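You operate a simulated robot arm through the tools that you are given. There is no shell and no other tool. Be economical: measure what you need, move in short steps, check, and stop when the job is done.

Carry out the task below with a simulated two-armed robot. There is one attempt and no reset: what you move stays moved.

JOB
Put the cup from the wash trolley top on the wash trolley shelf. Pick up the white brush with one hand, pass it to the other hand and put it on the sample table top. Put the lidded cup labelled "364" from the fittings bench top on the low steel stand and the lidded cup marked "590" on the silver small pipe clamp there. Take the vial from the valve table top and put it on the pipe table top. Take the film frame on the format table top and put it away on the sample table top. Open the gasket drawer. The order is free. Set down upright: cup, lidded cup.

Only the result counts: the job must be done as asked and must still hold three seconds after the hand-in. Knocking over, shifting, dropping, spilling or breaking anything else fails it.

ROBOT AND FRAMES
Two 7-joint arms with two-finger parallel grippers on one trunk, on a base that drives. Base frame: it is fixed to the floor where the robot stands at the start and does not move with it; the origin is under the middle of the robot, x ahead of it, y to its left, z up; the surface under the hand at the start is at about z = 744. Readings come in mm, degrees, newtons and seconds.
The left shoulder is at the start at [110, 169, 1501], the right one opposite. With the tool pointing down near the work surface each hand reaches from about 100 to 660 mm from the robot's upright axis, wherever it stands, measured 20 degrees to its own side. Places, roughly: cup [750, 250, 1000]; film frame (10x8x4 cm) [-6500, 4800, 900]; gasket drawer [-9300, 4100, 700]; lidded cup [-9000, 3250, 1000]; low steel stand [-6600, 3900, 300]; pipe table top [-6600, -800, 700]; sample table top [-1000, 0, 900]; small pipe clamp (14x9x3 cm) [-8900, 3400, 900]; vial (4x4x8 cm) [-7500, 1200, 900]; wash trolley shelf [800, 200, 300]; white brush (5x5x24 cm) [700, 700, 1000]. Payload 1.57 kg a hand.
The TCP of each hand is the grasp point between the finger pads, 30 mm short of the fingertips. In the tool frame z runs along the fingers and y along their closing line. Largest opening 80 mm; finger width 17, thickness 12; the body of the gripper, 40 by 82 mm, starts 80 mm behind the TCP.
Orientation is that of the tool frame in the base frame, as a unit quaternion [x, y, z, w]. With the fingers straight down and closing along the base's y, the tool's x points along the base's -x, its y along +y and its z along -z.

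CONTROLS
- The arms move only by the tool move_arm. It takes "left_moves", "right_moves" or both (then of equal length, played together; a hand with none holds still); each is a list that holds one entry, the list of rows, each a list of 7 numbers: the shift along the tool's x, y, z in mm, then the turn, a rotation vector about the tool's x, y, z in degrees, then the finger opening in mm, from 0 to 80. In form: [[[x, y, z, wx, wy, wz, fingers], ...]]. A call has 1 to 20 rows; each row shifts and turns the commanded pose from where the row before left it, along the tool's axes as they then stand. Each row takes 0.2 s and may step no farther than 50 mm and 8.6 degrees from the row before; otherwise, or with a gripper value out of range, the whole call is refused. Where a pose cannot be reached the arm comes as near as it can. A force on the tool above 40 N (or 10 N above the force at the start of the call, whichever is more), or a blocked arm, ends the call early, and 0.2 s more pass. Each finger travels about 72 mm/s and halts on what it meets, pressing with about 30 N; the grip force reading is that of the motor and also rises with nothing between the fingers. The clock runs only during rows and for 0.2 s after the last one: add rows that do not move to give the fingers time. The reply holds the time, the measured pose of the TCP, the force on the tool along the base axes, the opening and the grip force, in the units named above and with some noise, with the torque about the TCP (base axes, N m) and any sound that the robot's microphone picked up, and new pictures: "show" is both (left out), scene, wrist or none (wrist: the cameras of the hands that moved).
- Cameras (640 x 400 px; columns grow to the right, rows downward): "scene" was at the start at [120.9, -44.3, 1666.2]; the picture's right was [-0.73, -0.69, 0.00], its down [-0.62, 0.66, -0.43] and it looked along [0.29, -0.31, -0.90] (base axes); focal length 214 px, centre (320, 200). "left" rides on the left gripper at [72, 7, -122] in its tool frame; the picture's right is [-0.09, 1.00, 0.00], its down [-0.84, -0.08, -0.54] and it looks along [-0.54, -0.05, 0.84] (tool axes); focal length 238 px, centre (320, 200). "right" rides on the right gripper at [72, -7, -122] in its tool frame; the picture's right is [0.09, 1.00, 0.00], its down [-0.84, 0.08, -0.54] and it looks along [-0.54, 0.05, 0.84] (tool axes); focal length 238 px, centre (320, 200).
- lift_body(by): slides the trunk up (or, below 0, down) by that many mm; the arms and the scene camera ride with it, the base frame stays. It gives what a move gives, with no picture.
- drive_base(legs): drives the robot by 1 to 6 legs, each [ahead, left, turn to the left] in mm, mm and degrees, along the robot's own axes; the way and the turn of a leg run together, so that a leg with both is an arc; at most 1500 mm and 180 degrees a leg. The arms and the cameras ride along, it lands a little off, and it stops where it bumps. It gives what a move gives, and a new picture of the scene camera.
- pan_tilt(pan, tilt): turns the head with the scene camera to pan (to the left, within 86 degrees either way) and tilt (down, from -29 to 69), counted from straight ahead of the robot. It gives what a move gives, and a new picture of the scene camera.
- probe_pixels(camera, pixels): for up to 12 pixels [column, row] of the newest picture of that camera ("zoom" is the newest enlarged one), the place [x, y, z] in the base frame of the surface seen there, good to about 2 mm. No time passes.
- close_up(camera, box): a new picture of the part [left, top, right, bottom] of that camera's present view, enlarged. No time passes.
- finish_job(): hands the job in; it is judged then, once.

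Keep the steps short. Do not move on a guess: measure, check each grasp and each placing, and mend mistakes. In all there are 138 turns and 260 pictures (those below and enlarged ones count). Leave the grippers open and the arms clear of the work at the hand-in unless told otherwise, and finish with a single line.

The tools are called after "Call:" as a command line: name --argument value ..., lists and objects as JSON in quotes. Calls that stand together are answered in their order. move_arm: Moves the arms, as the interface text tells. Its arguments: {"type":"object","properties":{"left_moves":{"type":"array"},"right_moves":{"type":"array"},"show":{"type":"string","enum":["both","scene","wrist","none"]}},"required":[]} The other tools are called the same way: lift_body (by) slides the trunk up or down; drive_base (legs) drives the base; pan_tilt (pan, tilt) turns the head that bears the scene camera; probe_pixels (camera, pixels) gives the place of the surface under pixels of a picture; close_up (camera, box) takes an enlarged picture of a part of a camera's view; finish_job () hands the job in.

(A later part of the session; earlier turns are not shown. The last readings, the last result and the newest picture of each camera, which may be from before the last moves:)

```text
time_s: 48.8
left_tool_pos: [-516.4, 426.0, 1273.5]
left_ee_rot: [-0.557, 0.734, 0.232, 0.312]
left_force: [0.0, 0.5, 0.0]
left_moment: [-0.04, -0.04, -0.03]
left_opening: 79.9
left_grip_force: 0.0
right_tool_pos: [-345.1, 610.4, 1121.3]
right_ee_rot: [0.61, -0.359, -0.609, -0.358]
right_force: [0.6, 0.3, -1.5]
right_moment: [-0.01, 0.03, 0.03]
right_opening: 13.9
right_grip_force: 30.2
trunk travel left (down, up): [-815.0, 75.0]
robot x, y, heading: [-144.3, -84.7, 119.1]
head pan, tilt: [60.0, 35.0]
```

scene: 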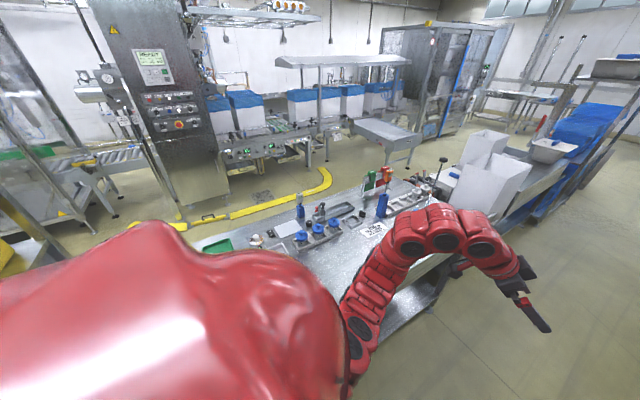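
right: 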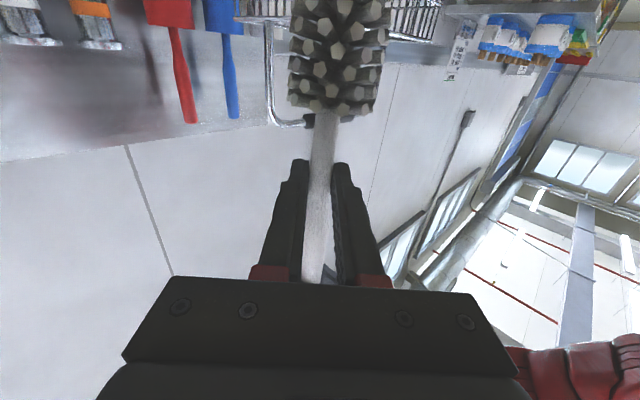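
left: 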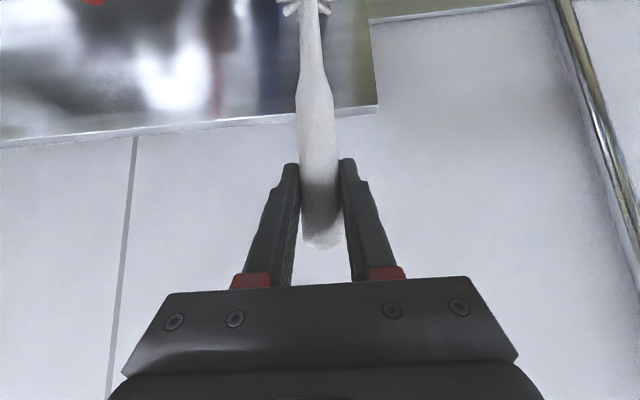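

Call:
probe_pixels --camera "scene" --pixels '[[360, 225], [330, 270], [400, 310], [290, 240], [420, 200], [383, 200], [441, 160], [370, 180], [350, 205], [455, 270], [375, 235], [340, 195]]'

Call:
close_up --camera "scene" --box '[190, 150, 470, 325]'

```text
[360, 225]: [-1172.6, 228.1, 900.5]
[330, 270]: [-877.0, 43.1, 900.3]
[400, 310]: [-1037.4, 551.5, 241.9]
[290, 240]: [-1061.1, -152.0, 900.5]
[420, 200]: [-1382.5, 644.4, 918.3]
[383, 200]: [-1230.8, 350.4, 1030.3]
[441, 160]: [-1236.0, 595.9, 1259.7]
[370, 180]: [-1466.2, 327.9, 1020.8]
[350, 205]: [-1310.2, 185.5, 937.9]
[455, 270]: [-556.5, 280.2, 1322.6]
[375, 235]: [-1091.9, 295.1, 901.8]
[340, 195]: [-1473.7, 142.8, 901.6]
```

```text
2.29 times, centred on (330, 238) of scene
```

zoom: 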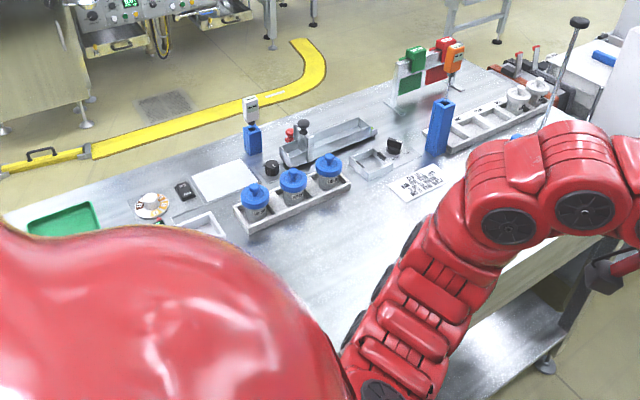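

Sample table top z=900 with a free front strip. I raise the brush 60 mm and turn to face the table (heading 210).

Call:
move_arm --right_moves '[[[-30, 0, 0, 0, 0, 0, 0], [-30, 0, 0, 0, 0, 0, 0]]]' --show "none"

Call:
drive_base --legs '[[0, 0, 91]]'

Call:
pan_tilt --pan 0 --tilt 55

```text
time_s: 49.4
left_tool_pos: [-514.8, 427.4, 1273.9]
left_ee_rot: [-0.557, 0.734, 0.233, 0.312]
left_force: [0.2, -0.3, -0.1]
left_moment: [0.0, 0.01, 0.0]
left_opening: 79.8
left_grip_force: 0.0
right_tool_pos: [-344.5, 608.8, 1182.3]
right_ee_rot: [0.611, -0.359, -0.608, -0.358]
right_force: [0.8, -0.3, -2.2]
right_moment: [0.01, -0.02, 0.01]
right_opening: 13.8
right_grip_force: 30.2
trunk travel left (down, up): [-815.0, 75.0]
robot x, y, heading: [-146.1, -85.2, 119.2]
head pan, tilt: [60.0, 35.0]
```

```text
time_s: 53.6
left_tool_pos: [-652.3, -457.1, 1274.5]
left_ee_rot: [0.913, -0.121, -0.385, -0.055]
left_force: [0.2, -0.7, 0.6]
left_moment: [0.02, -0.02, 0.0]
left_opening: 80.1
left_grip_force: 0.1
right_tool_pos: [-837.6, -287.7, 1183.2]
right_ee_rot: [0.685, 0.18, -0.683, 0.18]
right_force: [-0.4, 0.4, -0.6]
right_moment: [0.02, -0.03, -0.01]
right_opening: 13.7
right_grip_force: 30.5
trunk travel left (down, up): [-815.0, 75.0]
robot x, y, heading: [-147.5, -80.9, -150.5]
head pan, tilt: [60.0, 35.0]
```

scene: 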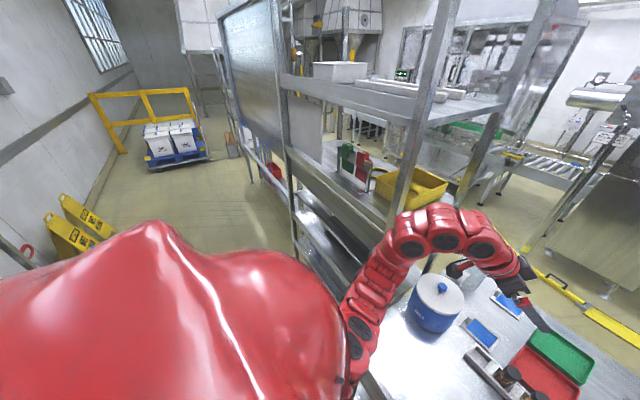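

```text
time_s: 54.9
left_tool_pos: [-653.7, -457.1, 1274.5]
left_ee_rot: [0.913, -0.121, -0.385, -0.054]
left_force: [0.0, -0.1, 0.3]
left_moment: [0.03, 0.0, 0.02]
left_opening: 79.9
left_grip_force: 0.1
right_tool_pos: [-836.5, -287.0, 1181.7]
right_ee_rot: [0.685, 0.18, -0.683, 0.179]
right_force: [0.1, -0.1, -1.4]
right_moment: [0.03, -0.02, 0.0]
right_opening: 13.8
right_grip_force: 30.8
trunk travel left (down, up): [-815.0, 75.0]
robot x, y, heading: [-148.5, -85.0, -150.6]
head pan, tilt: [0.0, 55.0]
```

scene: 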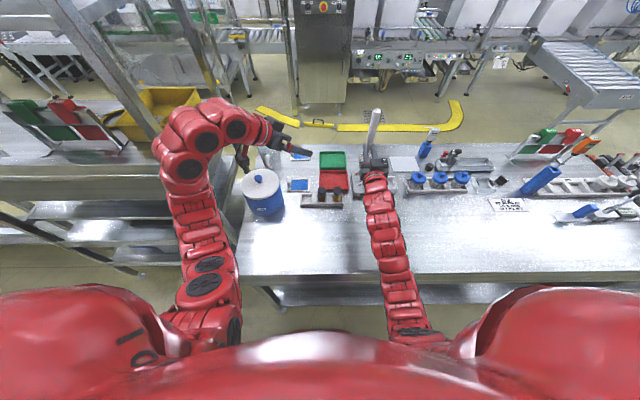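

Call:
probe_pixels --camera "scene" --pixels '[[450, 235], [440, 272], [450, 200], [300, 272], [330, 220], [440, 250], [520, 270], [420, 190], [334, 200], [300, 255], [265, 210]]'

```text
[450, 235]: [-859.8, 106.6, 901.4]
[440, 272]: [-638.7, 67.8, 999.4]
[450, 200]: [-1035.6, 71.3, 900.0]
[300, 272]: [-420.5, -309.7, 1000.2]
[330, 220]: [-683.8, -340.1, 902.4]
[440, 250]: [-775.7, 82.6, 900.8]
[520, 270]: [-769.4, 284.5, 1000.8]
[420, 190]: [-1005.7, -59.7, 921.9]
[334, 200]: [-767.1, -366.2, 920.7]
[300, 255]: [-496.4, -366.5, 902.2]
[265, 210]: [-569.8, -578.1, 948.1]
```

Call:
close_up --camera "scene" --box '[230, 160, 550, 340]'

Call:
probe_pixels --camera "scene" --pixels '[[440, 264], [440, 268], [440, 276], [440, 282], [440, 258], [500, 262], [300, 265], [300, 280]]'

```text
2.00 times, centred on (390, 250) of scene
```

zoom: 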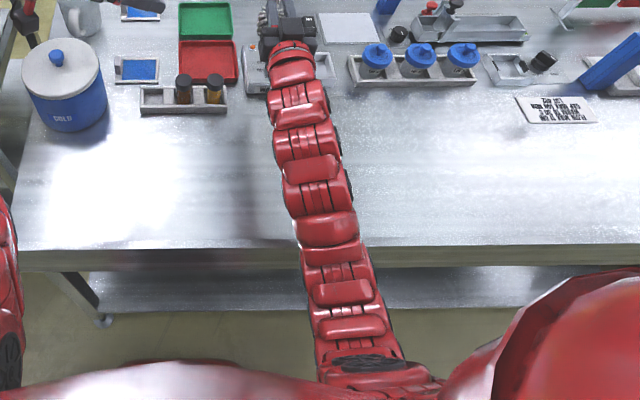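

```text
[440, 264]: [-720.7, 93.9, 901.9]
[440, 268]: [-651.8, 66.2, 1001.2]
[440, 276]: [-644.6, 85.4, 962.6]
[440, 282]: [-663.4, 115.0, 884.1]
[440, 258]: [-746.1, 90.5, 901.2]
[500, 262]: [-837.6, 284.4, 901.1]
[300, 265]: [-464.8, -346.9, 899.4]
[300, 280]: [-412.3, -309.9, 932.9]
```

The table has a 100 mm raised front lip; free strip beyond it. I pitch the right tool to point down (brush becomes level), then move it over the free strip to the right.

Call:
move_arm --right_moves '[[[0, -10, 0, 0, 8, 0, 0], [0, -10, 0, 0, 8, 0, 0], [0, -10, 0, 0, 8, 0, 0], [0, -10, 0, 0, 8, 0, 0], [0, -10, 0, 0, 8, 0, 0], [0, -10, 0, 0, 8, 0, 0], [0, -10, 0, 0, 8, 0, 0], [0, -10, 0, 0, 8, 0, 0], [0, -10, 0, 0, 8, 0, 0], [0, -10, 0, 0, 8, 0, 0], [0, -10, 0, 0, 8, 0, 0], [0, -10, 0, 0, 2, 0, 0], [0, 0, 0, 0, 0, 0, 0]]]' --show "both"

```text
time_s: 57.7
left_tool_pos: [-652.8, -457.0, 1275.5]
left_ee_rot: [0.913, -0.121, -0.385, -0.055]
left_force: [0.3, 0.3, 0.7]
left_moment: [-0.01, -0.01, 0.02]
left_opening: 79.9
left_grip_force: 0.1
right_tool_pos: [-896.1, -181.5, 1183.7]
right_ee_rot: [0.967, 0.254, 0.002, -0.001]
right_force: [0.0, -0.1, 0.0]
right_moment: [-0.01, 0.01, 0.02]
right_opening: 0.0
right_grip_force: 21.1
trunk travel left (down, up): [-815.0, 75.0]
robot x, y, heading: [-147.2, -82.4, -150.3]
head pan, tilt: [0.0, 55.0]
```

scene: 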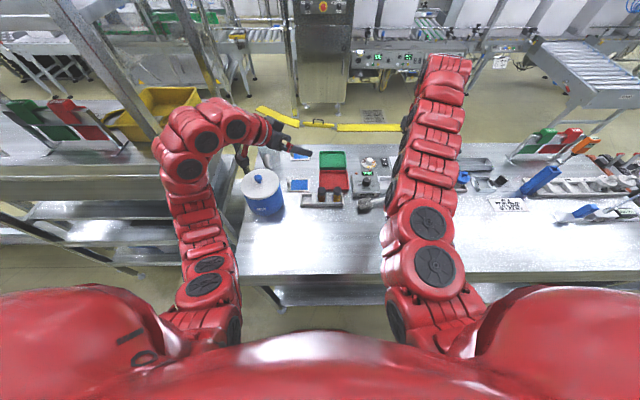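
right: 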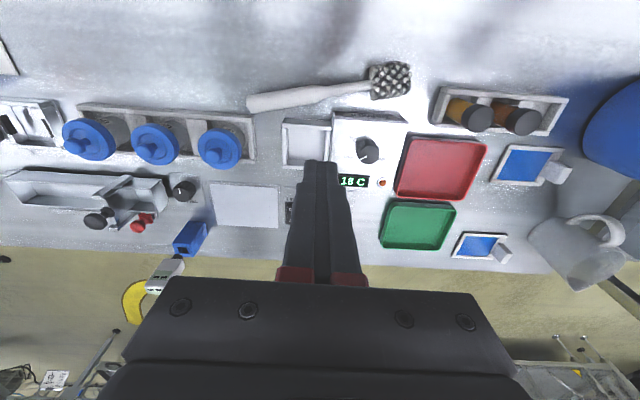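

The brush slipped out and has landed lying on the sample table's free strip. I inspect it closely.

Call:
close_up --camera "right" --box '[220, 40, 460, 190]'

Call:
probe_pixels --camera "right" --pixels '[[255, 102], [300, 96], [350, 89], [390, 80], [300, 120], [368, 113], [300, 70], [340, 60]]'

```text
2.67 times, centred on (340, 115) of right
```

zoom: 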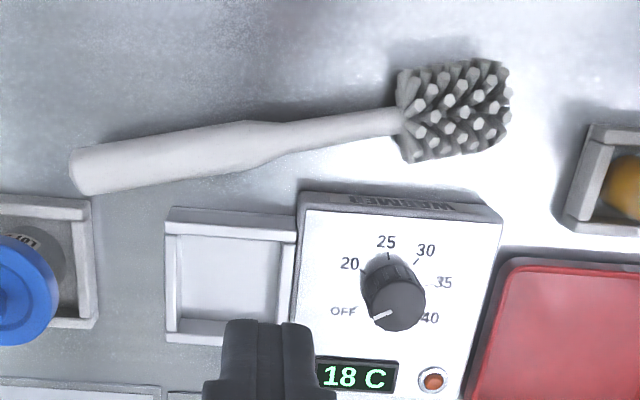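

```text
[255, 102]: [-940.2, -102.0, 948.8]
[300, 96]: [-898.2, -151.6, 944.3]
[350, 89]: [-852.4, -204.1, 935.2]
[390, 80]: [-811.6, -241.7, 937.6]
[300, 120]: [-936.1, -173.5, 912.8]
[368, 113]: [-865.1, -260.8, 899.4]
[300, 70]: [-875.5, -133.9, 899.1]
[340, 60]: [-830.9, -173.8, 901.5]
```

The handle end lies propped on the jar tray rim (handle top z 949), so I regrasp it and lay it flat. First turn the right hand to close across the handle and move over it.

Call:
move_arm --right_moves '[[[0, 0, 0, 0, 0, 8.5, 40], [0, 0, 0, 0, 0, 8.5, 80], [0, 0, 0, 0, 0, 8.5, 80], [0, 0, 0, 0, 0, 8.5, 80], [0, 0, 0, 0, 0, 8.5, 80], [0, 0, 0, 0, 0, 8.5, 80], [0, 0, 0, 0, 0, 8.5, 80], [0, 0, 0, 0, 0, 8.5, 80], [0, 0, 0, 0, 0, 8.5, 80]]]' --show "wrist"

```text
time_s: 59.7
left_tool_pos: [-652.9, -456.5, 1273.1]
left_ee_rot: [0.913, -0.121, -0.386, -0.054]
left_force: [0.2, 0.2, 0.9]
left_moment: [0.02, -0.03, 0.01]
left_opening: 79.9
left_grip_force: 0.1
right_tool_pos: [-897.1, -182.4, 1183.0]
right_ee_rot: [0.916, -0.4, 0.002, -0.002]
right_force: [0.2, -0.2, 0.0]
right_moment: [-0.01, -0.01, -0.07]
right_opening: 80.2
right_grip_force: 0.0
trunk travel left (down, up): [-815.0, 75.0]
robot x, y, heading: [-148.1, -80.4, -150.4]
head pan, tilt: [0.0, 55.0]
```

right: 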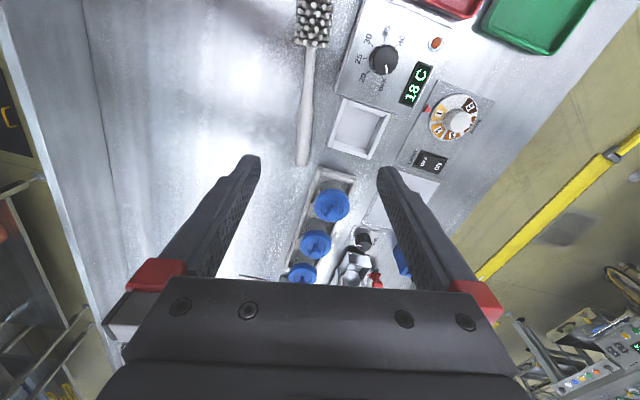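

Call:
close_up --camera "right" --box '[240, 0, 400, 200]'

Call:
probe_pixels --camera "right" --pixels '[[303, 160], [305, 130], [308, 100], [310, 70], [314, 25], [290, 150], [322, 174], [340, 178], [270, 100]]'

```text
2.00 times, centred on (320, 100) of right
```

zoom: 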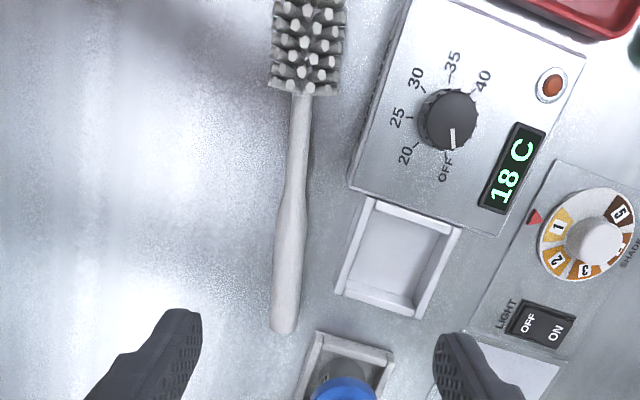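

```text
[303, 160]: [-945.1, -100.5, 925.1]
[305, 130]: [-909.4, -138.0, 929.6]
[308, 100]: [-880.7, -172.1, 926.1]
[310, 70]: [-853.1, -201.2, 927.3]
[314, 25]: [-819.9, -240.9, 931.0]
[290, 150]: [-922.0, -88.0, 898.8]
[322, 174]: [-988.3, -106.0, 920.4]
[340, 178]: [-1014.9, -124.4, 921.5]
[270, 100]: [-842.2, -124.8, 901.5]
```

The brush has settled flat on the table (handle top z 925), clear of the trays. Now back to the trolley for the cup: un-yaw the right hand, turn 180° back, drive ahead 200.

Call:
move_arm --right_moves '[[[0, 0, 0, 0, 0, -8.5, 80], [0, 0, 0, 0, 0, -8.5, 80], [0, 0, 0, 0, 0, -8.5, 80], [0, 0, 0, 0, 0, -8.5, 80], [0, 0, 0, 0, 0, -8.5, 80], [0, 0, 0, 0, 0, -8.5, 80], [0, 0, 0, 0, 0, -8.5, 80], [0, 0, 0, 0, 0, -8.5, 80], [0, 0, 0, 0, 0, -8.5, 80]]]' --show "none"

Call:
drive_base --legs '[[0, 0, -90], [0, 0, -90], [200, 0, 0]]'

```text
time_s: 61.7
left_tool_pos: [-652.7, -457.3, 1274.0]
left_ee_rot: [0.914, -0.121, -0.385, -0.054]
left_force: [-0.3, 0.4, -0.6]
left_moment: [-0.02, -0.01, -0.03]
left_opening: 80.0
left_grip_force: 0.2
right_tool_pos: [-896.1, -184.0, 1181.7]
right_ee_rot: [0.967, 0.255, 0.001, -0.001]
right_force: [0.4, 0.1, 0.4]
right_moment: [-0.01, 0.03, -0.02]
right_opening: 79.9
right_grip_force: 0.1
trunk travel left (down, up): [-815.0, 75.0]
robot x, y, heading: [-148.8, -79.8, -150.3]
head pan, tilt: [0.0, 55.0]
```

```text
time_s: 70.9
left_tool_pos: [519.1, 411.5, 1276.0]
left_ee_rot: [0.107, 0.914, -0.048, 0.387]
left_force: [0.4, 0.1, 0.4]
left_moment: [0.0, -0.01, 0.0]
left_opening: 79.8
left_grip_force: 0.0
right_tool_pos: [770.4, 145.5, 1183.3]
right_ee_rot: [-0.27, 0.963, 0.0, -0.001]
right_force: [-1.0, 0.6, -0.3]
right_moment: [0.01, 0.03, 0.01]
right_opening: 79.7
right_grip_force: 0.0
trunk travel left (down, up): [-815.0, 75.0]
robot x, y, heading: [18.4, 23.5, 31.7]
head pan, tilt: [0.0, 55.0]
```

scene: 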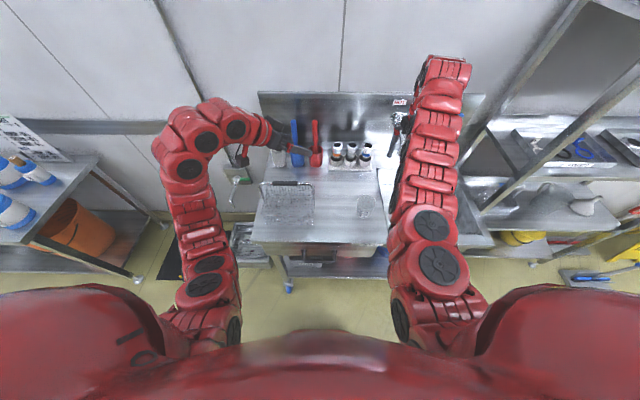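

Right hand pitches 45° and goes to a point before and above the cup.

Call:
move_arm --right_moves '[[[25, 16, 0, 0, -7.5, 0, 80], [24.8, 16, -3.3, 0, -7.5, 0, 80], [24.1, 16, -6.5, 0, -7.5, 0, 80], [23.1, 16, -9.6, 0, -7.5, 0, 80], [21.6, 16, -12.5, 0, -7.5, 0, 80], [19.8, 16, -15.2, 0, -7.5, 0, 80], [26.5, 0, 26.5, 0, 0, 0, 80], [26.5, 0, 26.5, 0, 0, 0, 80], [26.5, 0, 26.5, 0, 0, 0, 80], [26.5, 0, 26.5, 0, 0, 0, 80], [0, 0, 0, 0, 0, 0, 80]]]' --show "both"

```text
time_s: 73.3
left_tool_pos: [520.4, 411.6, 1274.4]
left_ee_rot: [0.107, 0.915, -0.049, 0.387]
left_force: [0.3, -0.9, -0.7]
left_moment: [0.05, 0.0, 0.01]
left_opening: 79.8
left_grip_force: 0.1
right_tool_pos: [651.3, 159.1, 1036.3]
right_ee_rot: [-0.249, 0.89, 0.103, 0.367]
right_force: [-0.6, 0.0, 0.5]
right_moment: [0.02, -0.01, -0.01]
right_opening: 79.9
right_grip_force: 0.0
right hand out of reach, approached as far as the arm can: row 2, 3
trunk travel left (down, up): [-815.0, 75.0]
robot x, y, heading: [26.4, 20.8, 31.4]
head pan, tilt: [0.0, 55.0]
```

scene: 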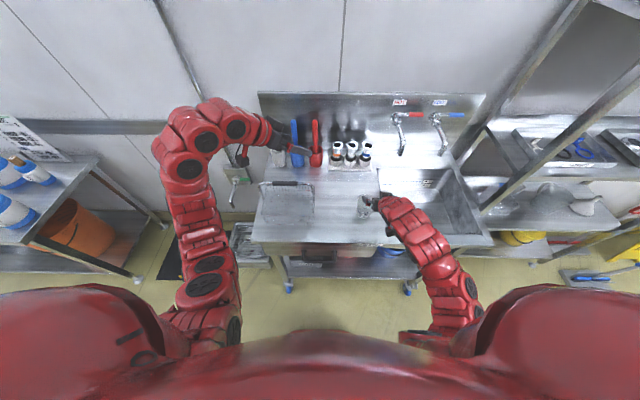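
right: 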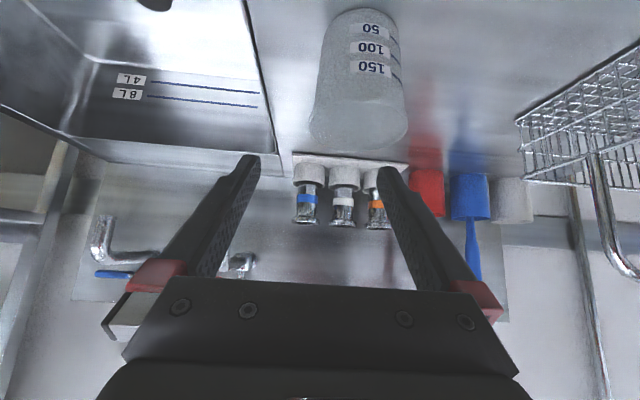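

Call:
probe_pixels --camera "right" --pixels '[[360, 146], [311, 122], [405, 122], [372, 68], [320, 70], [402, 55], [355, 20], [360, 100], [335, 60]]'

Call:
close_up --camera "right" --box '[280, 0, 440, 160]'

```text
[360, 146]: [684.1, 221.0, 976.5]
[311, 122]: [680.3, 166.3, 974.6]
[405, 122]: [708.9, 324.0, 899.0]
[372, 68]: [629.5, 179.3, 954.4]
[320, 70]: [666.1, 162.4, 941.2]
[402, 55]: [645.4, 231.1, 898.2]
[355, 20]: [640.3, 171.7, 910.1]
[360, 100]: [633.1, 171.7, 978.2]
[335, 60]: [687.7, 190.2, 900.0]
```

```text
2.50 times, centred on (360, 80) of right
```

zoom: 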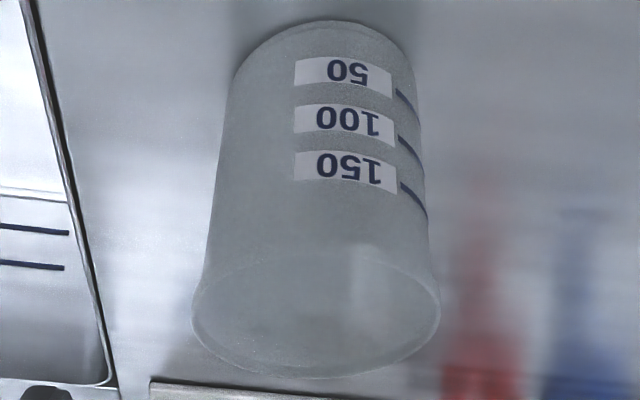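

Cup centre (659,196), rim Ø71. Align laterally and stand off, then check.

Call:
move_arm --right_moves '[[[25, 13.8, -17, 0, 0, 0, 80], [25, 13.7, -17, 0, 0, 0, 80], [0, 0, 0, 0, 0, 0, 80]]]' --show "wrist"

```text
time_s: 74.1
left_tool_pos: [522.0, 412.7, 1275.1]
left_ee_rot: [0.107, 0.915, -0.049, 0.386]
left_force: [0.3, 0.6, 0.7]
left_moment: [0.02, -0.02, 0.01]
left_opening: 80.1
left_grip_force: 0.0
right_tool_pos: [603.8, 158.5, 1022.1]
right_ee_rot: [-0.249, 0.891, 0.103, 0.366]
right_force: [-0.6, 0.2, 0.1]
right_moment: [-0.01, 0.0, 0.0]
right_opening: 80.0
right_grip_force: 0.0
right hand out of reach, approached as far as the arm can: row 2
trunk travel left (down, up): [-815.0, 75.0]
robot x, y, heading: [24.8, 21.7, 31.4]
head pan, tilt: [0.0, 55.0]
```

right: 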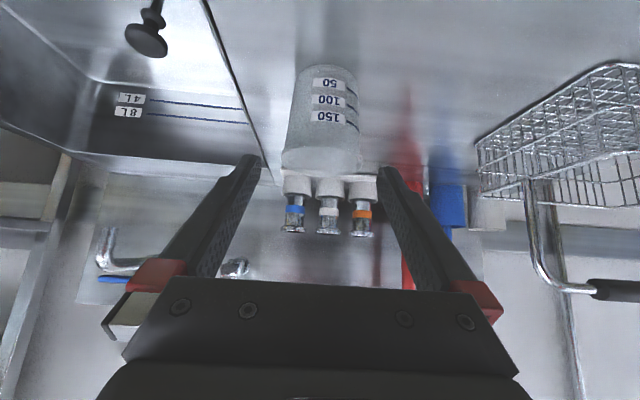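

Call:
move_arm --right_moves '[[[10, 3.4, 0, 0, 0, 0, 80], [0, 0, 35, 0, 0, 0, 80], [0, 0, 35, 0, 0, 0, 80], [0, 0, 35, 0, 0, 0, 80], [0, 0, 0, 0, 0, 0, 80]]]' --show "wrist"

```text
time_s: 75.3
left_tool_pos: [519.2, 411.5, 1274.2]
left_ee_rot: [0.107, 0.915, -0.048, 0.386]
left_force: [-0.1, -0.7, -0.8]
left_moment: [0.0, -0.01, 0.0]
left_opening: 80.2
left_grip_force: 0.0
right_tool_pos: [656.8, 193.7, 942.8]
right_ee_rot: [-0.25, 0.89, 0.103, 0.366]
right_force: [-1.0, -0.6, 0.7]
right_moment: [0.03, -0.01, -0.01]
right_opening: 79.9
right_grip_force: 0.1
trunk travel left (down, up): [-815.0, 75.0]
robot x, y, heading: [23.2, 19.3, 31.5]
head pan, tilt: [0.0, 55.0]
```

right: 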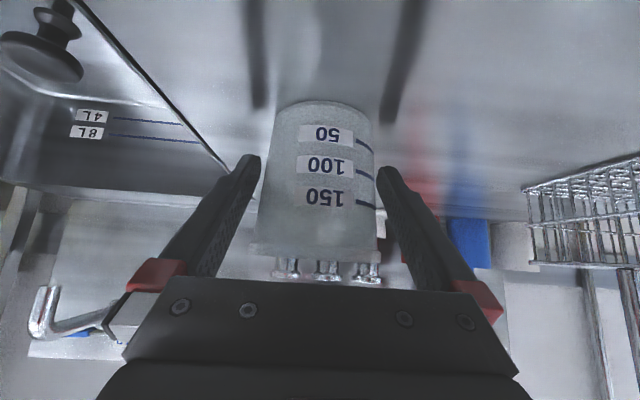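

Cup is between the fingers. Close.

Call:
move_arm --right_moves '[[[0, 0, 0, 0, 0, 0, 60], [0, 0, 0, 0, 0, 0, 40], [0, 0, 0, 0, 0, 0, 40], [0, 0, 0, 0, 0, 0, 40]]]' --show "wrist"

```text
time_s: 76.3
left_tool_pos: [520.7, 411.3, 1274.6]
left_ee_rot: [0.106, 0.915, -0.049, 0.387]
left_force: [0.3, 0.2, -0.6]
left_moment: [-0.01, -0.04, 0.0]
left_opening: 80.1
left_grip_force: 0.0
right_tool_pos: [657.8, 194.5, 942.4]
right_ee_rot: [-0.249, 0.891, 0.103, 0.367]
right_force: [0.0, -0.3, -0.7]
right_moment: [0.01, 0.02, 0.0]
right_opening: 67.7
right_grip_force: 30.0
trunk travel left (down, up): [-815.0, 75.0]
robot x, y, heading: [26.4, 20.3, 31.2]
head pan, tilt: [0.0, 55.0]
```

right: 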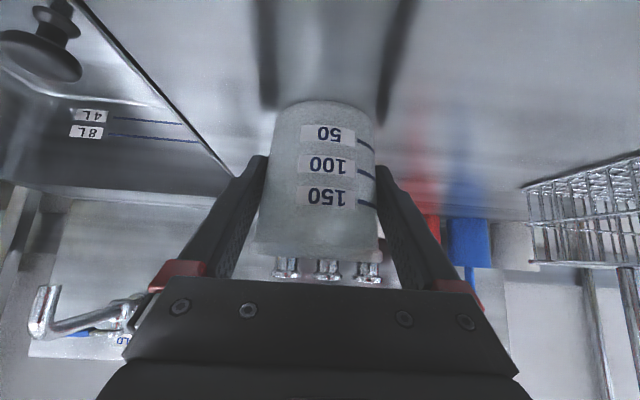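

Gripped (67.7 mm). Lift 160, then back off 420 and lower the trunk.

Call:
move_arm --right_moves '[[[-14, 0, -14, 0, 0, 0, 40], [-28, 0, -28, 0, 0, 0, 40], [-28, 0, -28, 0, 0, 0, 40], [-28, 0, -28, 0, 0, 0, 40], [-14, 0, -14, 0, 0, 0, 40]]]' --show "wrist"

Call:
drive_base --legs '[[-420, 0, 0]]'

Call:
lift_body --by -620

Call:
pan_tilt --pan -5 --tilt 30

```text
time_s: 77.5
left_tool_pos: [520.4, 411.8, 1273.7]
left_ee_rot: [0.106, 0.915, -0.048, 0.386]
left_force: [-0.6, -0.2, -0.3]
left_moment: [-0.03, 0.02, -0.01]
left_opening: 79.9
left_grip_force: 0.0
right_tool_pos: [659.6, 194.7, 1099.8]
right_ee_rot: [-0.249, 0.891, 0.102, 0.366]
right_force: [-0.5, -0.4, 0.8]
right_moment: [-0.02, -0.04, 0.02]
right_opening: 67.8
right_grip_force: 29.4
trunk travel left (down, up): [-815.0, 75.0]
robot x, y, heading: [26.8, 24.5, 31.9]
head pan, tilt: [0.0, 55.0]
```

right: 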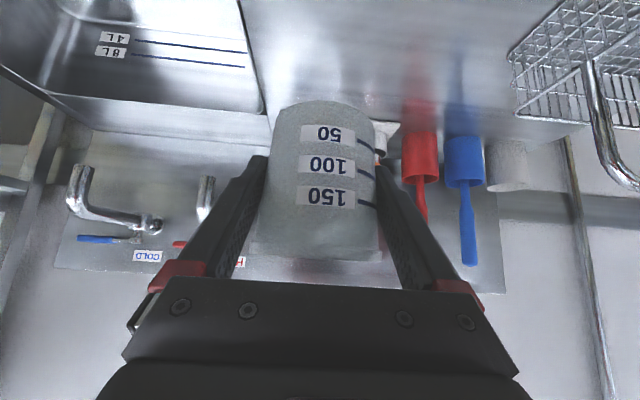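

```text
time_s: 79.7
left_tool_pos: [253.4, 230.8, 1277.8]
left_ee_rot: [0.116, 0.913, -0.049, 0.388]
left_force: [-0.3, -1.2, 0.6]
left_moment: [0.03, 0.0, 0.02]
left_opening: 80.0
left_grip_force: 0.0
right_tool_pos: [391.1, 12.4, 1102.7]
right_ee_rot: [-0.24, 0.892, 0.1, 0.369]
right_force: [0.0, 0.5, 0.6]
right_moment: [0.01, -0.01, -0.02]
right_opening: 67.7
right_grip_force: 29.6
trunk travel left (down, up): [-815.0, 75.0]
robot x, y, heading: [-242.6, -144.1, 30.4]
head pan, tilt: [0.0, 55.0]
stopped in leg 1: the robot was blocked; the commanded pose is now the measured one
```

scene: 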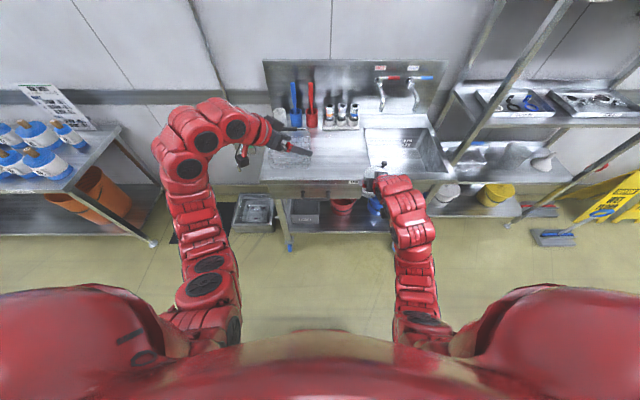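

```text
refused: -620 is not a number from -400 to 400
```

```text
time_s: 80.5
left_tool_pos: [259.8, 235.2, 1274.8]
left_ee_rot: [0.115, 0.914, -0.051, 0.386]
left_force: [-0.4, -0.2, 0.5]
left_moment: [-0.01, -0.01, -0.02]
left_opening: 79.7
left_grip_force: 0.1
right_tool_pos: [395.9, 16.1, 1099.9]
right_ee_rot: [-0.24, 0.893, 0.099, 0.368]
right_force: [-0.3, 0.1, -0.7]
right_moment: [0.01, -0.02, 0.04]
right_opening: 67.7
right_grip_force: 30.3
trunk travel left (down, up): [-815.0, 75.0]
robot x, y, heading: [-243.5, -146.5, 30.2]
head pan, tilt: [-5.0, 30.0]
```

scene: 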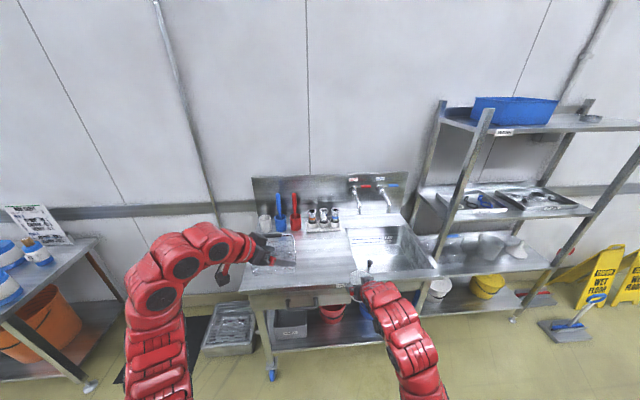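

I bumped the table behind lightly; I pull 25 mm forward. Then lower the trunk in two steps.

Call:
drive_base --legs '[[25, 0, 0]]'

Call:
lift_body --by -400

Call:
lift_body --by -220

Call:
pan_tilt --pan -10 --tilt 25

```text
time_s: 81.4
left_tool_pos: [277.0, 244.5, 1277.3]
left_ee_rot: [0.116, 0.913, -0.05, 0.387]
left_force: [-0.5, -0.1, -0.1]
left_moment: [0.03, -0.01, 0.05]
left_opening: 80.1
left_grip_force: 0.2
right_tool_pos: [412.6, 26.8, 1103.8]
right_ee_rot: [-0.24, 0.892, 0.1, 0.37]
right_force: [0.1, -0.5, 0.3]
right_moment: [0.01, -0.03, -0.01]
right_opening: 67.8
right_grip_force: 29.9
trunk travel left (down, up): [-815.0, 75.0]
robot x, y, heading: [-219.0, -139.1, 30.6]
head pan, tilt: [-5.0, 30.0]
```

scene: 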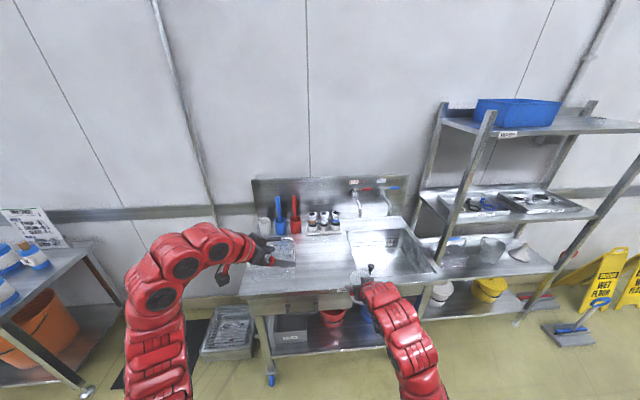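

```text
time_s: 85.2
left_tool_pos: [280.0, 246.5, 874.6]
left_ee_rot: [0.115, 0.914, -0.051, 0.386]
left_force: [0.6, 0.2, 0.3]
left_moment: [-0.01, 0.01, 0.02]
left_opening: 80.0
left_grip_force: 0.1
right_tool_pos: [416.8, 28.1, 700.7]
right_ee_rot: [-0.241, 0.893, 0.099, 0.368]
right_force: [-0.3, 0.1, 0.8]
right_moment: [-0.01, -0.02, -0.01]
right_opening: 67.8
right_grip_force: 29.8
trunk travel left (down, up): [-415.0, 475.0]
robot x, y, heading: [-218.9, -136.8, 30.5]
head pan, tilt: [-5.0, 30.0]
```

```text
time_s: 87.5
left_tool_pos: [279.9, 246.4, 654.9]
left_ee_rot: [0.116, 0.914, -0.052, 0.386]
left_force: [0.6, -0.6, 0.0]
left_moment: [0.02, 0.0, 0.0]
left_opening: 80.1
left_grip_force: 0.0
right_tool_pos: [415.8, 27.6, 481.3]
right_ee_rot: [-0.24, 0.893, 0.099, 0.368]
right_force: [0.5, -0.1, 0.0]
right_moment: [-0.01, 0.03, 0.0]
right_opening: 67.5
right_grip_force: 29.7
trunk travel left (down, up): [-195.0, 695.0]
robot x, y, heading: [-223.0, -133.1, 30.5]
head pan, tilt: [-5.0, 30.0]
```

```text
time_s: 88.2
left_tool_pos: [280.5, 246.8, 655.5]
left_ee_rot: [0.115, 0.914, -0.051, 0.386]
left_force: [-0.6, 0.2, -0.1]
left_moment: [0.02, -0.01, 0.01]
left_opening: 79.8
left_grip_force: 0.1
right_tool_pos: [415.5, 28.0, 481.2]
right_ee_rot: [-0.241, 0.893, 0.099, 0.368]
right_force: [0.0, 0.4, -0.4]
right_moment: [0.0, -0.02, -0.03]
right_opening: 68.1
right_grip_force: 29.9
trunk travel left (down, up): [-195.0, 695.0]
robot x, y, heading: [-221.6, -133.4, 30.5]
head pan, tilt: [-10.0, 25.0]
```

scene: 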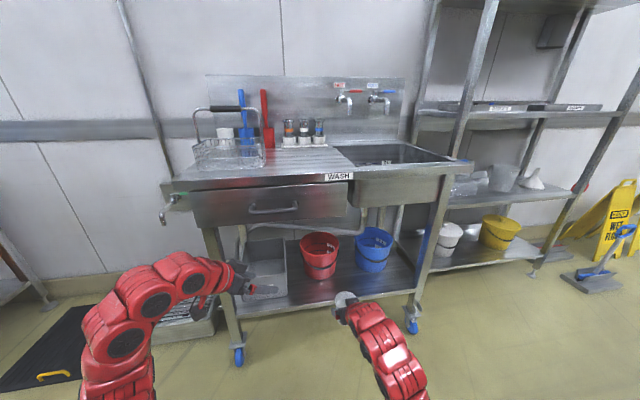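

Call:
probe_pixels --camera "scene" --pixels '[[345, 285], [322, 278], [395, 280], [390, 288], [325, 298], [345, 208], [350, 205], [410, 300], [375, 268], [320, 270], [345, 265], [270, 210]]'

Call:
close_up --camera "scene" --box '[220, 200, 460, 350]'

```text
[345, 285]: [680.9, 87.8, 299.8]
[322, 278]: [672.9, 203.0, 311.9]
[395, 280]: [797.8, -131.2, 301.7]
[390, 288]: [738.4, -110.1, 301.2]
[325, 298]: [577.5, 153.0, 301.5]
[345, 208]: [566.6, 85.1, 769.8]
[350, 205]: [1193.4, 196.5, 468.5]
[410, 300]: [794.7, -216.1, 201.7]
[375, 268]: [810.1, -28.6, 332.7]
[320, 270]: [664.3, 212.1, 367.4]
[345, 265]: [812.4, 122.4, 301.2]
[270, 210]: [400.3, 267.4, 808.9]
```

```text
2.67 times, centred on (340, 275) of scene
```

zoom: 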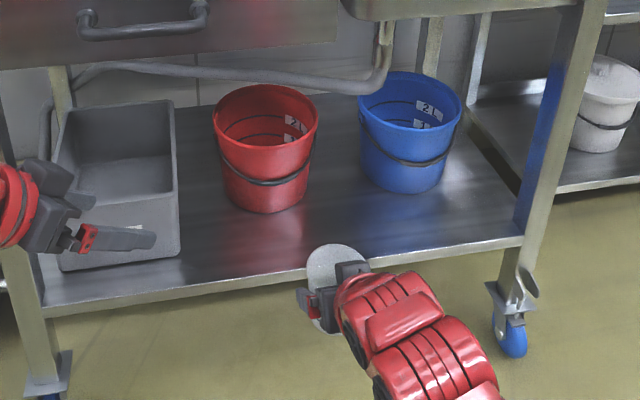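

Free spot on the shelf at about (690,85,300). Drive 100 mm ahead, then extend the right hand.

Call:
drive_base --legs '[[100, 0, 0]]'

```text
time_s: 89.3
left_tool_pos: [367.4, 296.2, 653.6]
left_ee_rot: [0.116, 0.914, -0.051, 0.386]
left_force: [0.3, 0.0, -1.5]
left_moment: [-0.03, 0.0, 0.01]
left_opening: 79.8
left_grip_force: 0.2
right_tool_pos: [503.3, 79.5, 480.4]
right_ee_rot: [-0.241, 0.893, 0.1, 0.367]
right_force: [0.1, 0.4, -0.3]
right_moment: [-0.01, 0.0, 0.01]
right_opening: 67.7
right_grip_force: 29.8
trunk travel left (down, up): [-195.0, 695.0]
robot x, y, heading: [-133.4, -84.1, 30.4]
head pan, tilt: [-10.0, 25.0]
```

scene: 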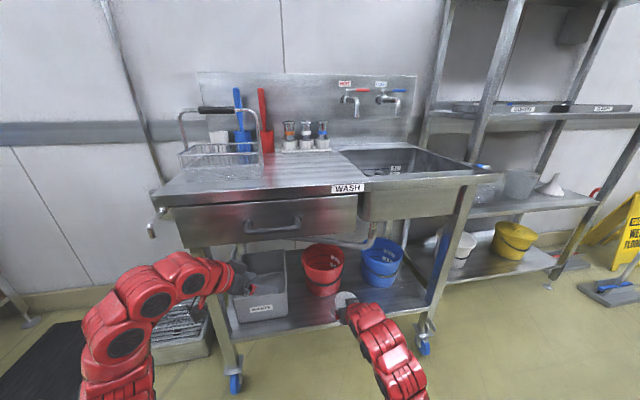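

Call:
move_arm --right_moves '[[[0, -44.5, 0, 0, 0, 0, 40], [0, -44.5, 0, 0, 0, 0, 40], [-12.2, 0, 34.6, 0, 0, 0, 40], [-12.2, 0, 34.6, 0, 0, 0, 40], [-12.2, 0, 34.6, 0, 0, 0, 40], [-12.2, 0, 34.6, 0, 0, 0, 40], [-12.2, 0, 34.6, 0, 0, 0, 40], [15.5, 0, 15.6, 0, 0, 0, 40], [15.5, 0, 15.6, 0, 0, 0, 40], [0, 0, 0, 0, 0, 0, 40]]]'

```text
time_s: 91.5
left_tool_pos: [368.0, 296.4, 654.1]
left_ee_rot: [0.116, 0.914, -0.052, 0.385]
left_force: [0.0, -0.3, 0.3]
left_moment: [-0.01, -0.03, 0.0]
left_opening: 80.1
left_grip_force: 0.1
right_tool_pos: [691.2, 83.0, 356.9]
right_ee_rot: [-0.241, 0.893, 0.099, 0.368]
right_force: [-0.2, 0.5, -1.1]
right_moment: [0.03, 0.01, 0.01]
right_opening: 67.5
right_grip_force: 29.9
trunk travel left (down, up): [-195.0, 695.0]
robot x, y, heading: [-132.6, -79.2, 30.7]
head pan, tilt: [-10.0, 25.0]
```

scene: 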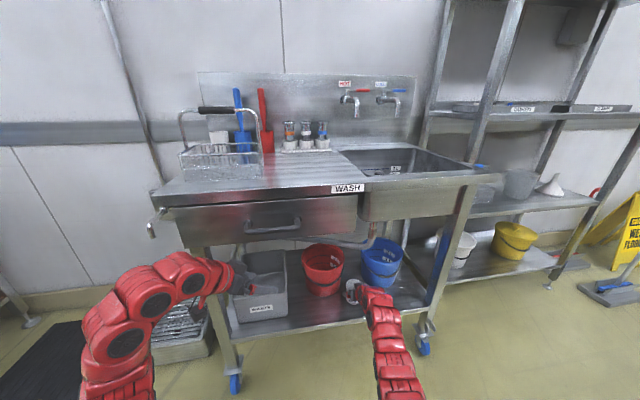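
right: 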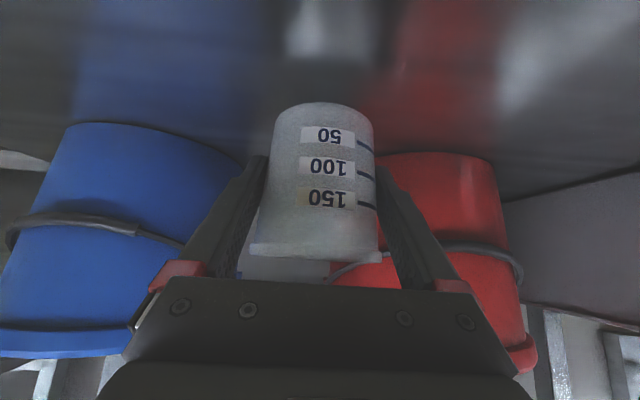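

Lower the last ~14 mm in small rows, watching force.

Call:
move_arm --right_moves '[[[3.5, 0, 3.5, 0, 0, 0, 40], [3.5, 0, 3.5, 0, 0, 0, 40], [2, 0, 2, 0, 0, 0, 40], [0, 0, 0, 0, 0, 0, 40]]]' --show "none"

```text
time_s: 92.5
left_tool_pos: [367.3, 297.1, 655.6]
left_ee_rot: [0.116, 0.914, -0.052, 0.386]
left_force: [0.4, -0.3, -0.8]
left_moment: [0.01, 0.03, 0.02]
left_opening: 80.0
left_grip_force: 0.1
right_tool_pos: [690.6, 83.9, 344.0]
right_ee_rot: [-0.241, 0.893, 0.099, 0.367]
right_force: [-0.3, 0.1, -0.6]
right_moment: [-0.01, 0.01, -0.02]
right_opening: 67.7
right_grip_force: 29.7
trunk travel left (down, up): [-195.0, 695.0]
robot x, y, heading: [-130.3, -85.2, 30.5]
head pan, tilt: [-10.0, 25.0]
```

Call:
move_arm --right_moves '[[[0.7, 0, 0.7, 0, 0, 0, 40], [0.7, 0, 0.7, 0, 0, 0, 40], [0, 0, 0, 0, 0, 0, 40]]]' --show "wrist"

```text
time_s: 93.3
left_tool_pos: [367.1, 296.7, 654.3]
left_ee_rot: [0.117, 0.914, -0.052, 0.385]
left_force: [0.4, 0.2, 0.3]
left_moment: [0.04, 0.01, 0.03]
left_opening: 79.8
left_grip_force: 0.0
right_tool_pos: [690.4, 84.9, 341.9]
right_ee_rot: [-0.241, 0.893, 0.099, 0.368]
right_force: [-0.3, 0.1, 0.4]
right_moment: [0.03, 0.0, 0.0]
right_opening: 67.7
right_grip_force: 30.3
trunk travel left (down, up): [-195.0, 695.0]
robot x, y, heading: [-133.2, -83.9, 30.4]
head pan, tilt: [-10.0, 25.0]
```

right: 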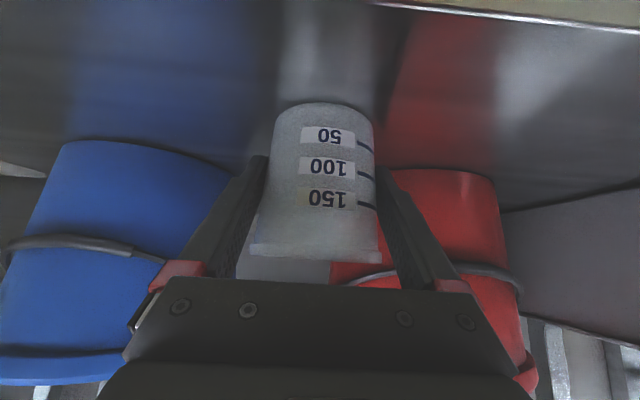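

Call:
move_arm --right_moves '[[[0.7, 0, 0.7, 0, 0, 0, 40], [0.7, 0, 0.7, 0, 0, 0, 40], [0, 0, 0, 0, 0, 0, 40]]]' --show "none"

```text
time_s: 94.1
left_tool_pos: [367.8, 296.6, 655.5]
left_ee_rot: [0.115, 0.913, -0.051, 0.387]
left_force: [0.9, -0.7, -0.3]
left_moment: [-0.02, -0.03, -0.02]
left_opening: 80.1
left_grip_force: 0.1
right_tool_pos: [691.6, 84.1, 341.8]
right_ee_rot: [-0.241, 0.892, 0.1, 0.369]
right_force: [-0.7, 0.5, 6.2]
right_moment: [0.04, 0.0, 0.0]
right_opening: 67.7
right_grip_force: 30.1
trunk travel left (down, up): [-195.0, 695.0]
robot x, y, heading: [-134.2, -85.9, 30.3]
head pan, tilt: [-10.0, 25.0]
```

Contact (6 N up). Open and withdraw along the tool axis.

Call:
move_arm --right_moves '[[[0, 0, 0, 0, 0, 0, 72], [0, 0, 0, 0, 0, 0, 80], [0, 0, 0, 0, 0, 0, 80], [0, 0, -20, 0, 0, 0, 80], [0, 0, -35, 0, 0, 0, 80], [0, 0, -40, 0, 0, 0, 80], [0, 0, -40, 0, 0, 0, 80]]]'

```text
time_s: 95.7
left_tool_pos: [368.6, 297.2, 654.2]
left_ee_rot: [0.116, 0.914, -0.052, 0.386]
left_force: [0.0, 1.3, -0.9]
left_moment: [-0.01, 0.0, -0.03]
left_opening: 80.1
left_grip_force: 0.0
right_tool_pos: [606.5, 35.5, 436.8]
right_ee_rot: [-0.241, 0.893, 0.1, 0.366]
right_force: [0.6, -0.1, -0.2]
right_moment: [-0.01, 0.0, 0.0]
right_opening: 80.1
right_grip_force: 0.0
trunk travel left (down, up): [-195.0, 695.0]
robot x, y, heading: [-132.2, -82.6, 30.4]
head pan, tilt: [-10.0, 25.0]
```

scene: 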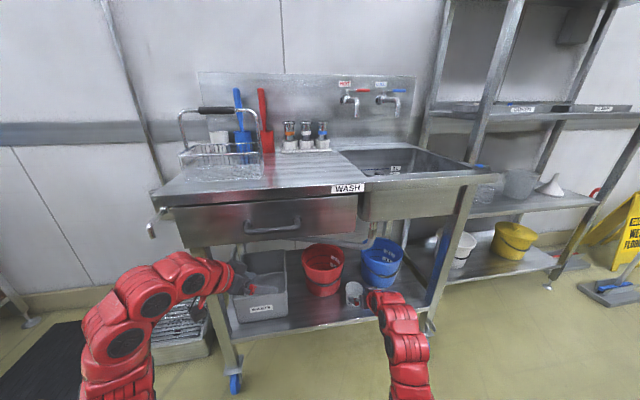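
right: 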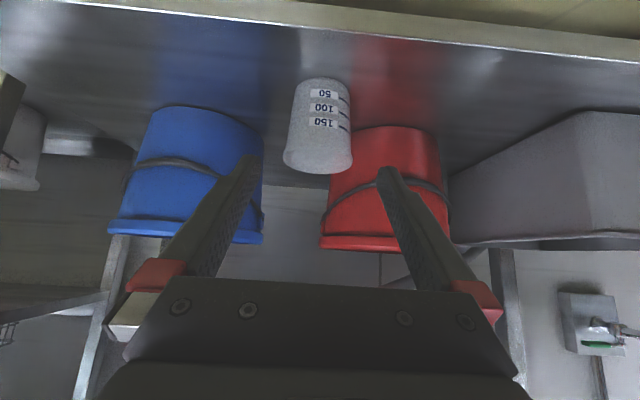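

Cup stands upright on the shelf. Pull the right hand farther back, reverse 85 mm, raise the trunk.

Call:
move_arm --right_moves '[[[21, 0, -21, 0, 0, 0, 80], [21, 0, -21, 0, 0, 0, 80], [21, 0, -21, 0, 0, 0, 80]]]' --show "none"

Call:
drive_base --legs '[[-85, 0, 0]]'

Call:
lift_body --by 400

Call:
lift_body --by 220

```text
time_s: 96.5
left_tool_pos: [366.2, 297.1, 655.8]
left_ee_rot: [0.116, 0.914, -0.051, 0.386]
left_force: [0.3, 0.1, -0.1]
left_moment: [0.03, 0.0, 0.02]
left_opening: 79.9
left_grip_force: 0.0
right_tool_pos: [531.4, -8.5, 437.1]
right_ee_rot: [-0.241, 0.893, 0.099, 0.367]
right_force: [-0.1, -0.1, 0.1]
right_moment: [0.01, -0.01, -0.02]
right_opening: 80.3
right_grip_force: 0.0
trunk travel left (down, up): [-195.0, 695.0]
robot x, y, heading: [-135.1, -87.5, 30.8]
head pan, tilt: [-10.0, 25.0]
```

```text
time_s: 97.6
left_tool_pos: [292.7, 253.5, 654.9]
left_ee_rot: [0.115, 0.914, -0.05, 0.386]
left_force: [0.3, 0.7, 0.0]
left_moment: [-0.02, 0.04, 0.02]
left_opening: 80.0
left_grip_force: 0.1
right_tool_pos: [457.4, -49.4, 439.2]
right_ee_rot: [-0.241, 0.892, 0.099, 0.368]
right_force: [-0.7, 0.0, -0.1]
right_moment: [0.0, -0.02, 0.02]
right_opening: 80.1
right_grip_force: 0.1
trunk travel left (down, up): [-195.0, 695.0]
robot x, y, heading: [-208.2, -129.5, 30.7]
head pan, tilt: [-10.0, 25.0]
```

scene: 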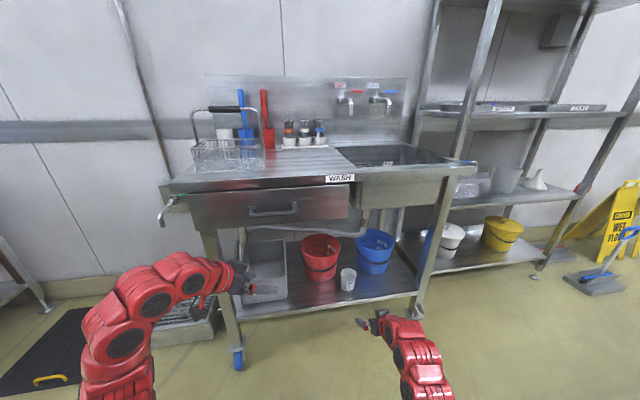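

```text
time_s: 101.4
left_tool_pos: [292.7, 254.6, 1053.9]
left_ee_rot: [0.115, 0.914, -0.051, 0.387]
left_force: [-0.1, 0.5, -0.6]
left_moment: [-0.03, 0.04, 0.02]
left_opening: 80.1
left_grip_force: 0.0
right_tool_pos: [458.2, -50.8, 836.8]
right_ee_rot: [-0.242, 0.892, 0.1, 0.368]
right_force: [-0.2, -0.3, 0.7]
right_moment: [-0.04, 0.04, -0.01]
right_opening: 80.1
right_grip_force: 0.0
trunk travel left (down, up): [-595.0, 295.0]
robot x, y, heading: [-206.7, -125.9, 30.5]
head pan, tilt: [-10.0, 25.0]
```

```text
time_s: 103.8
left_tool_pos: [292.9, 253.3, 1274.4]
left_ee_rot: [0.115, 0.914, -0.051, 0.386]
left_force: [0.1, 0.3, -0.7]
left_moment: [-0.01, 0.02, 0.0]
left_opening: 80.1
left_grip_force: 0.1
right_tool_pos: [458.0, -50.3, 1057.3]
right_ee_rot: [-0.241, 0.892, 0.099, 0.368]
right_force: [-0.2, -0.6, -0.8]
right_moment: [0.0, 0.02, -0.03]
right_opening: 79.9
right_grip_force: 0.0
trunk travel left (down, up): [-815.0, 75.0]
robot x, y, heading: [-203.9, -128.0, 30.8]
head pan, tilt: [-10.0, 25.0]
```

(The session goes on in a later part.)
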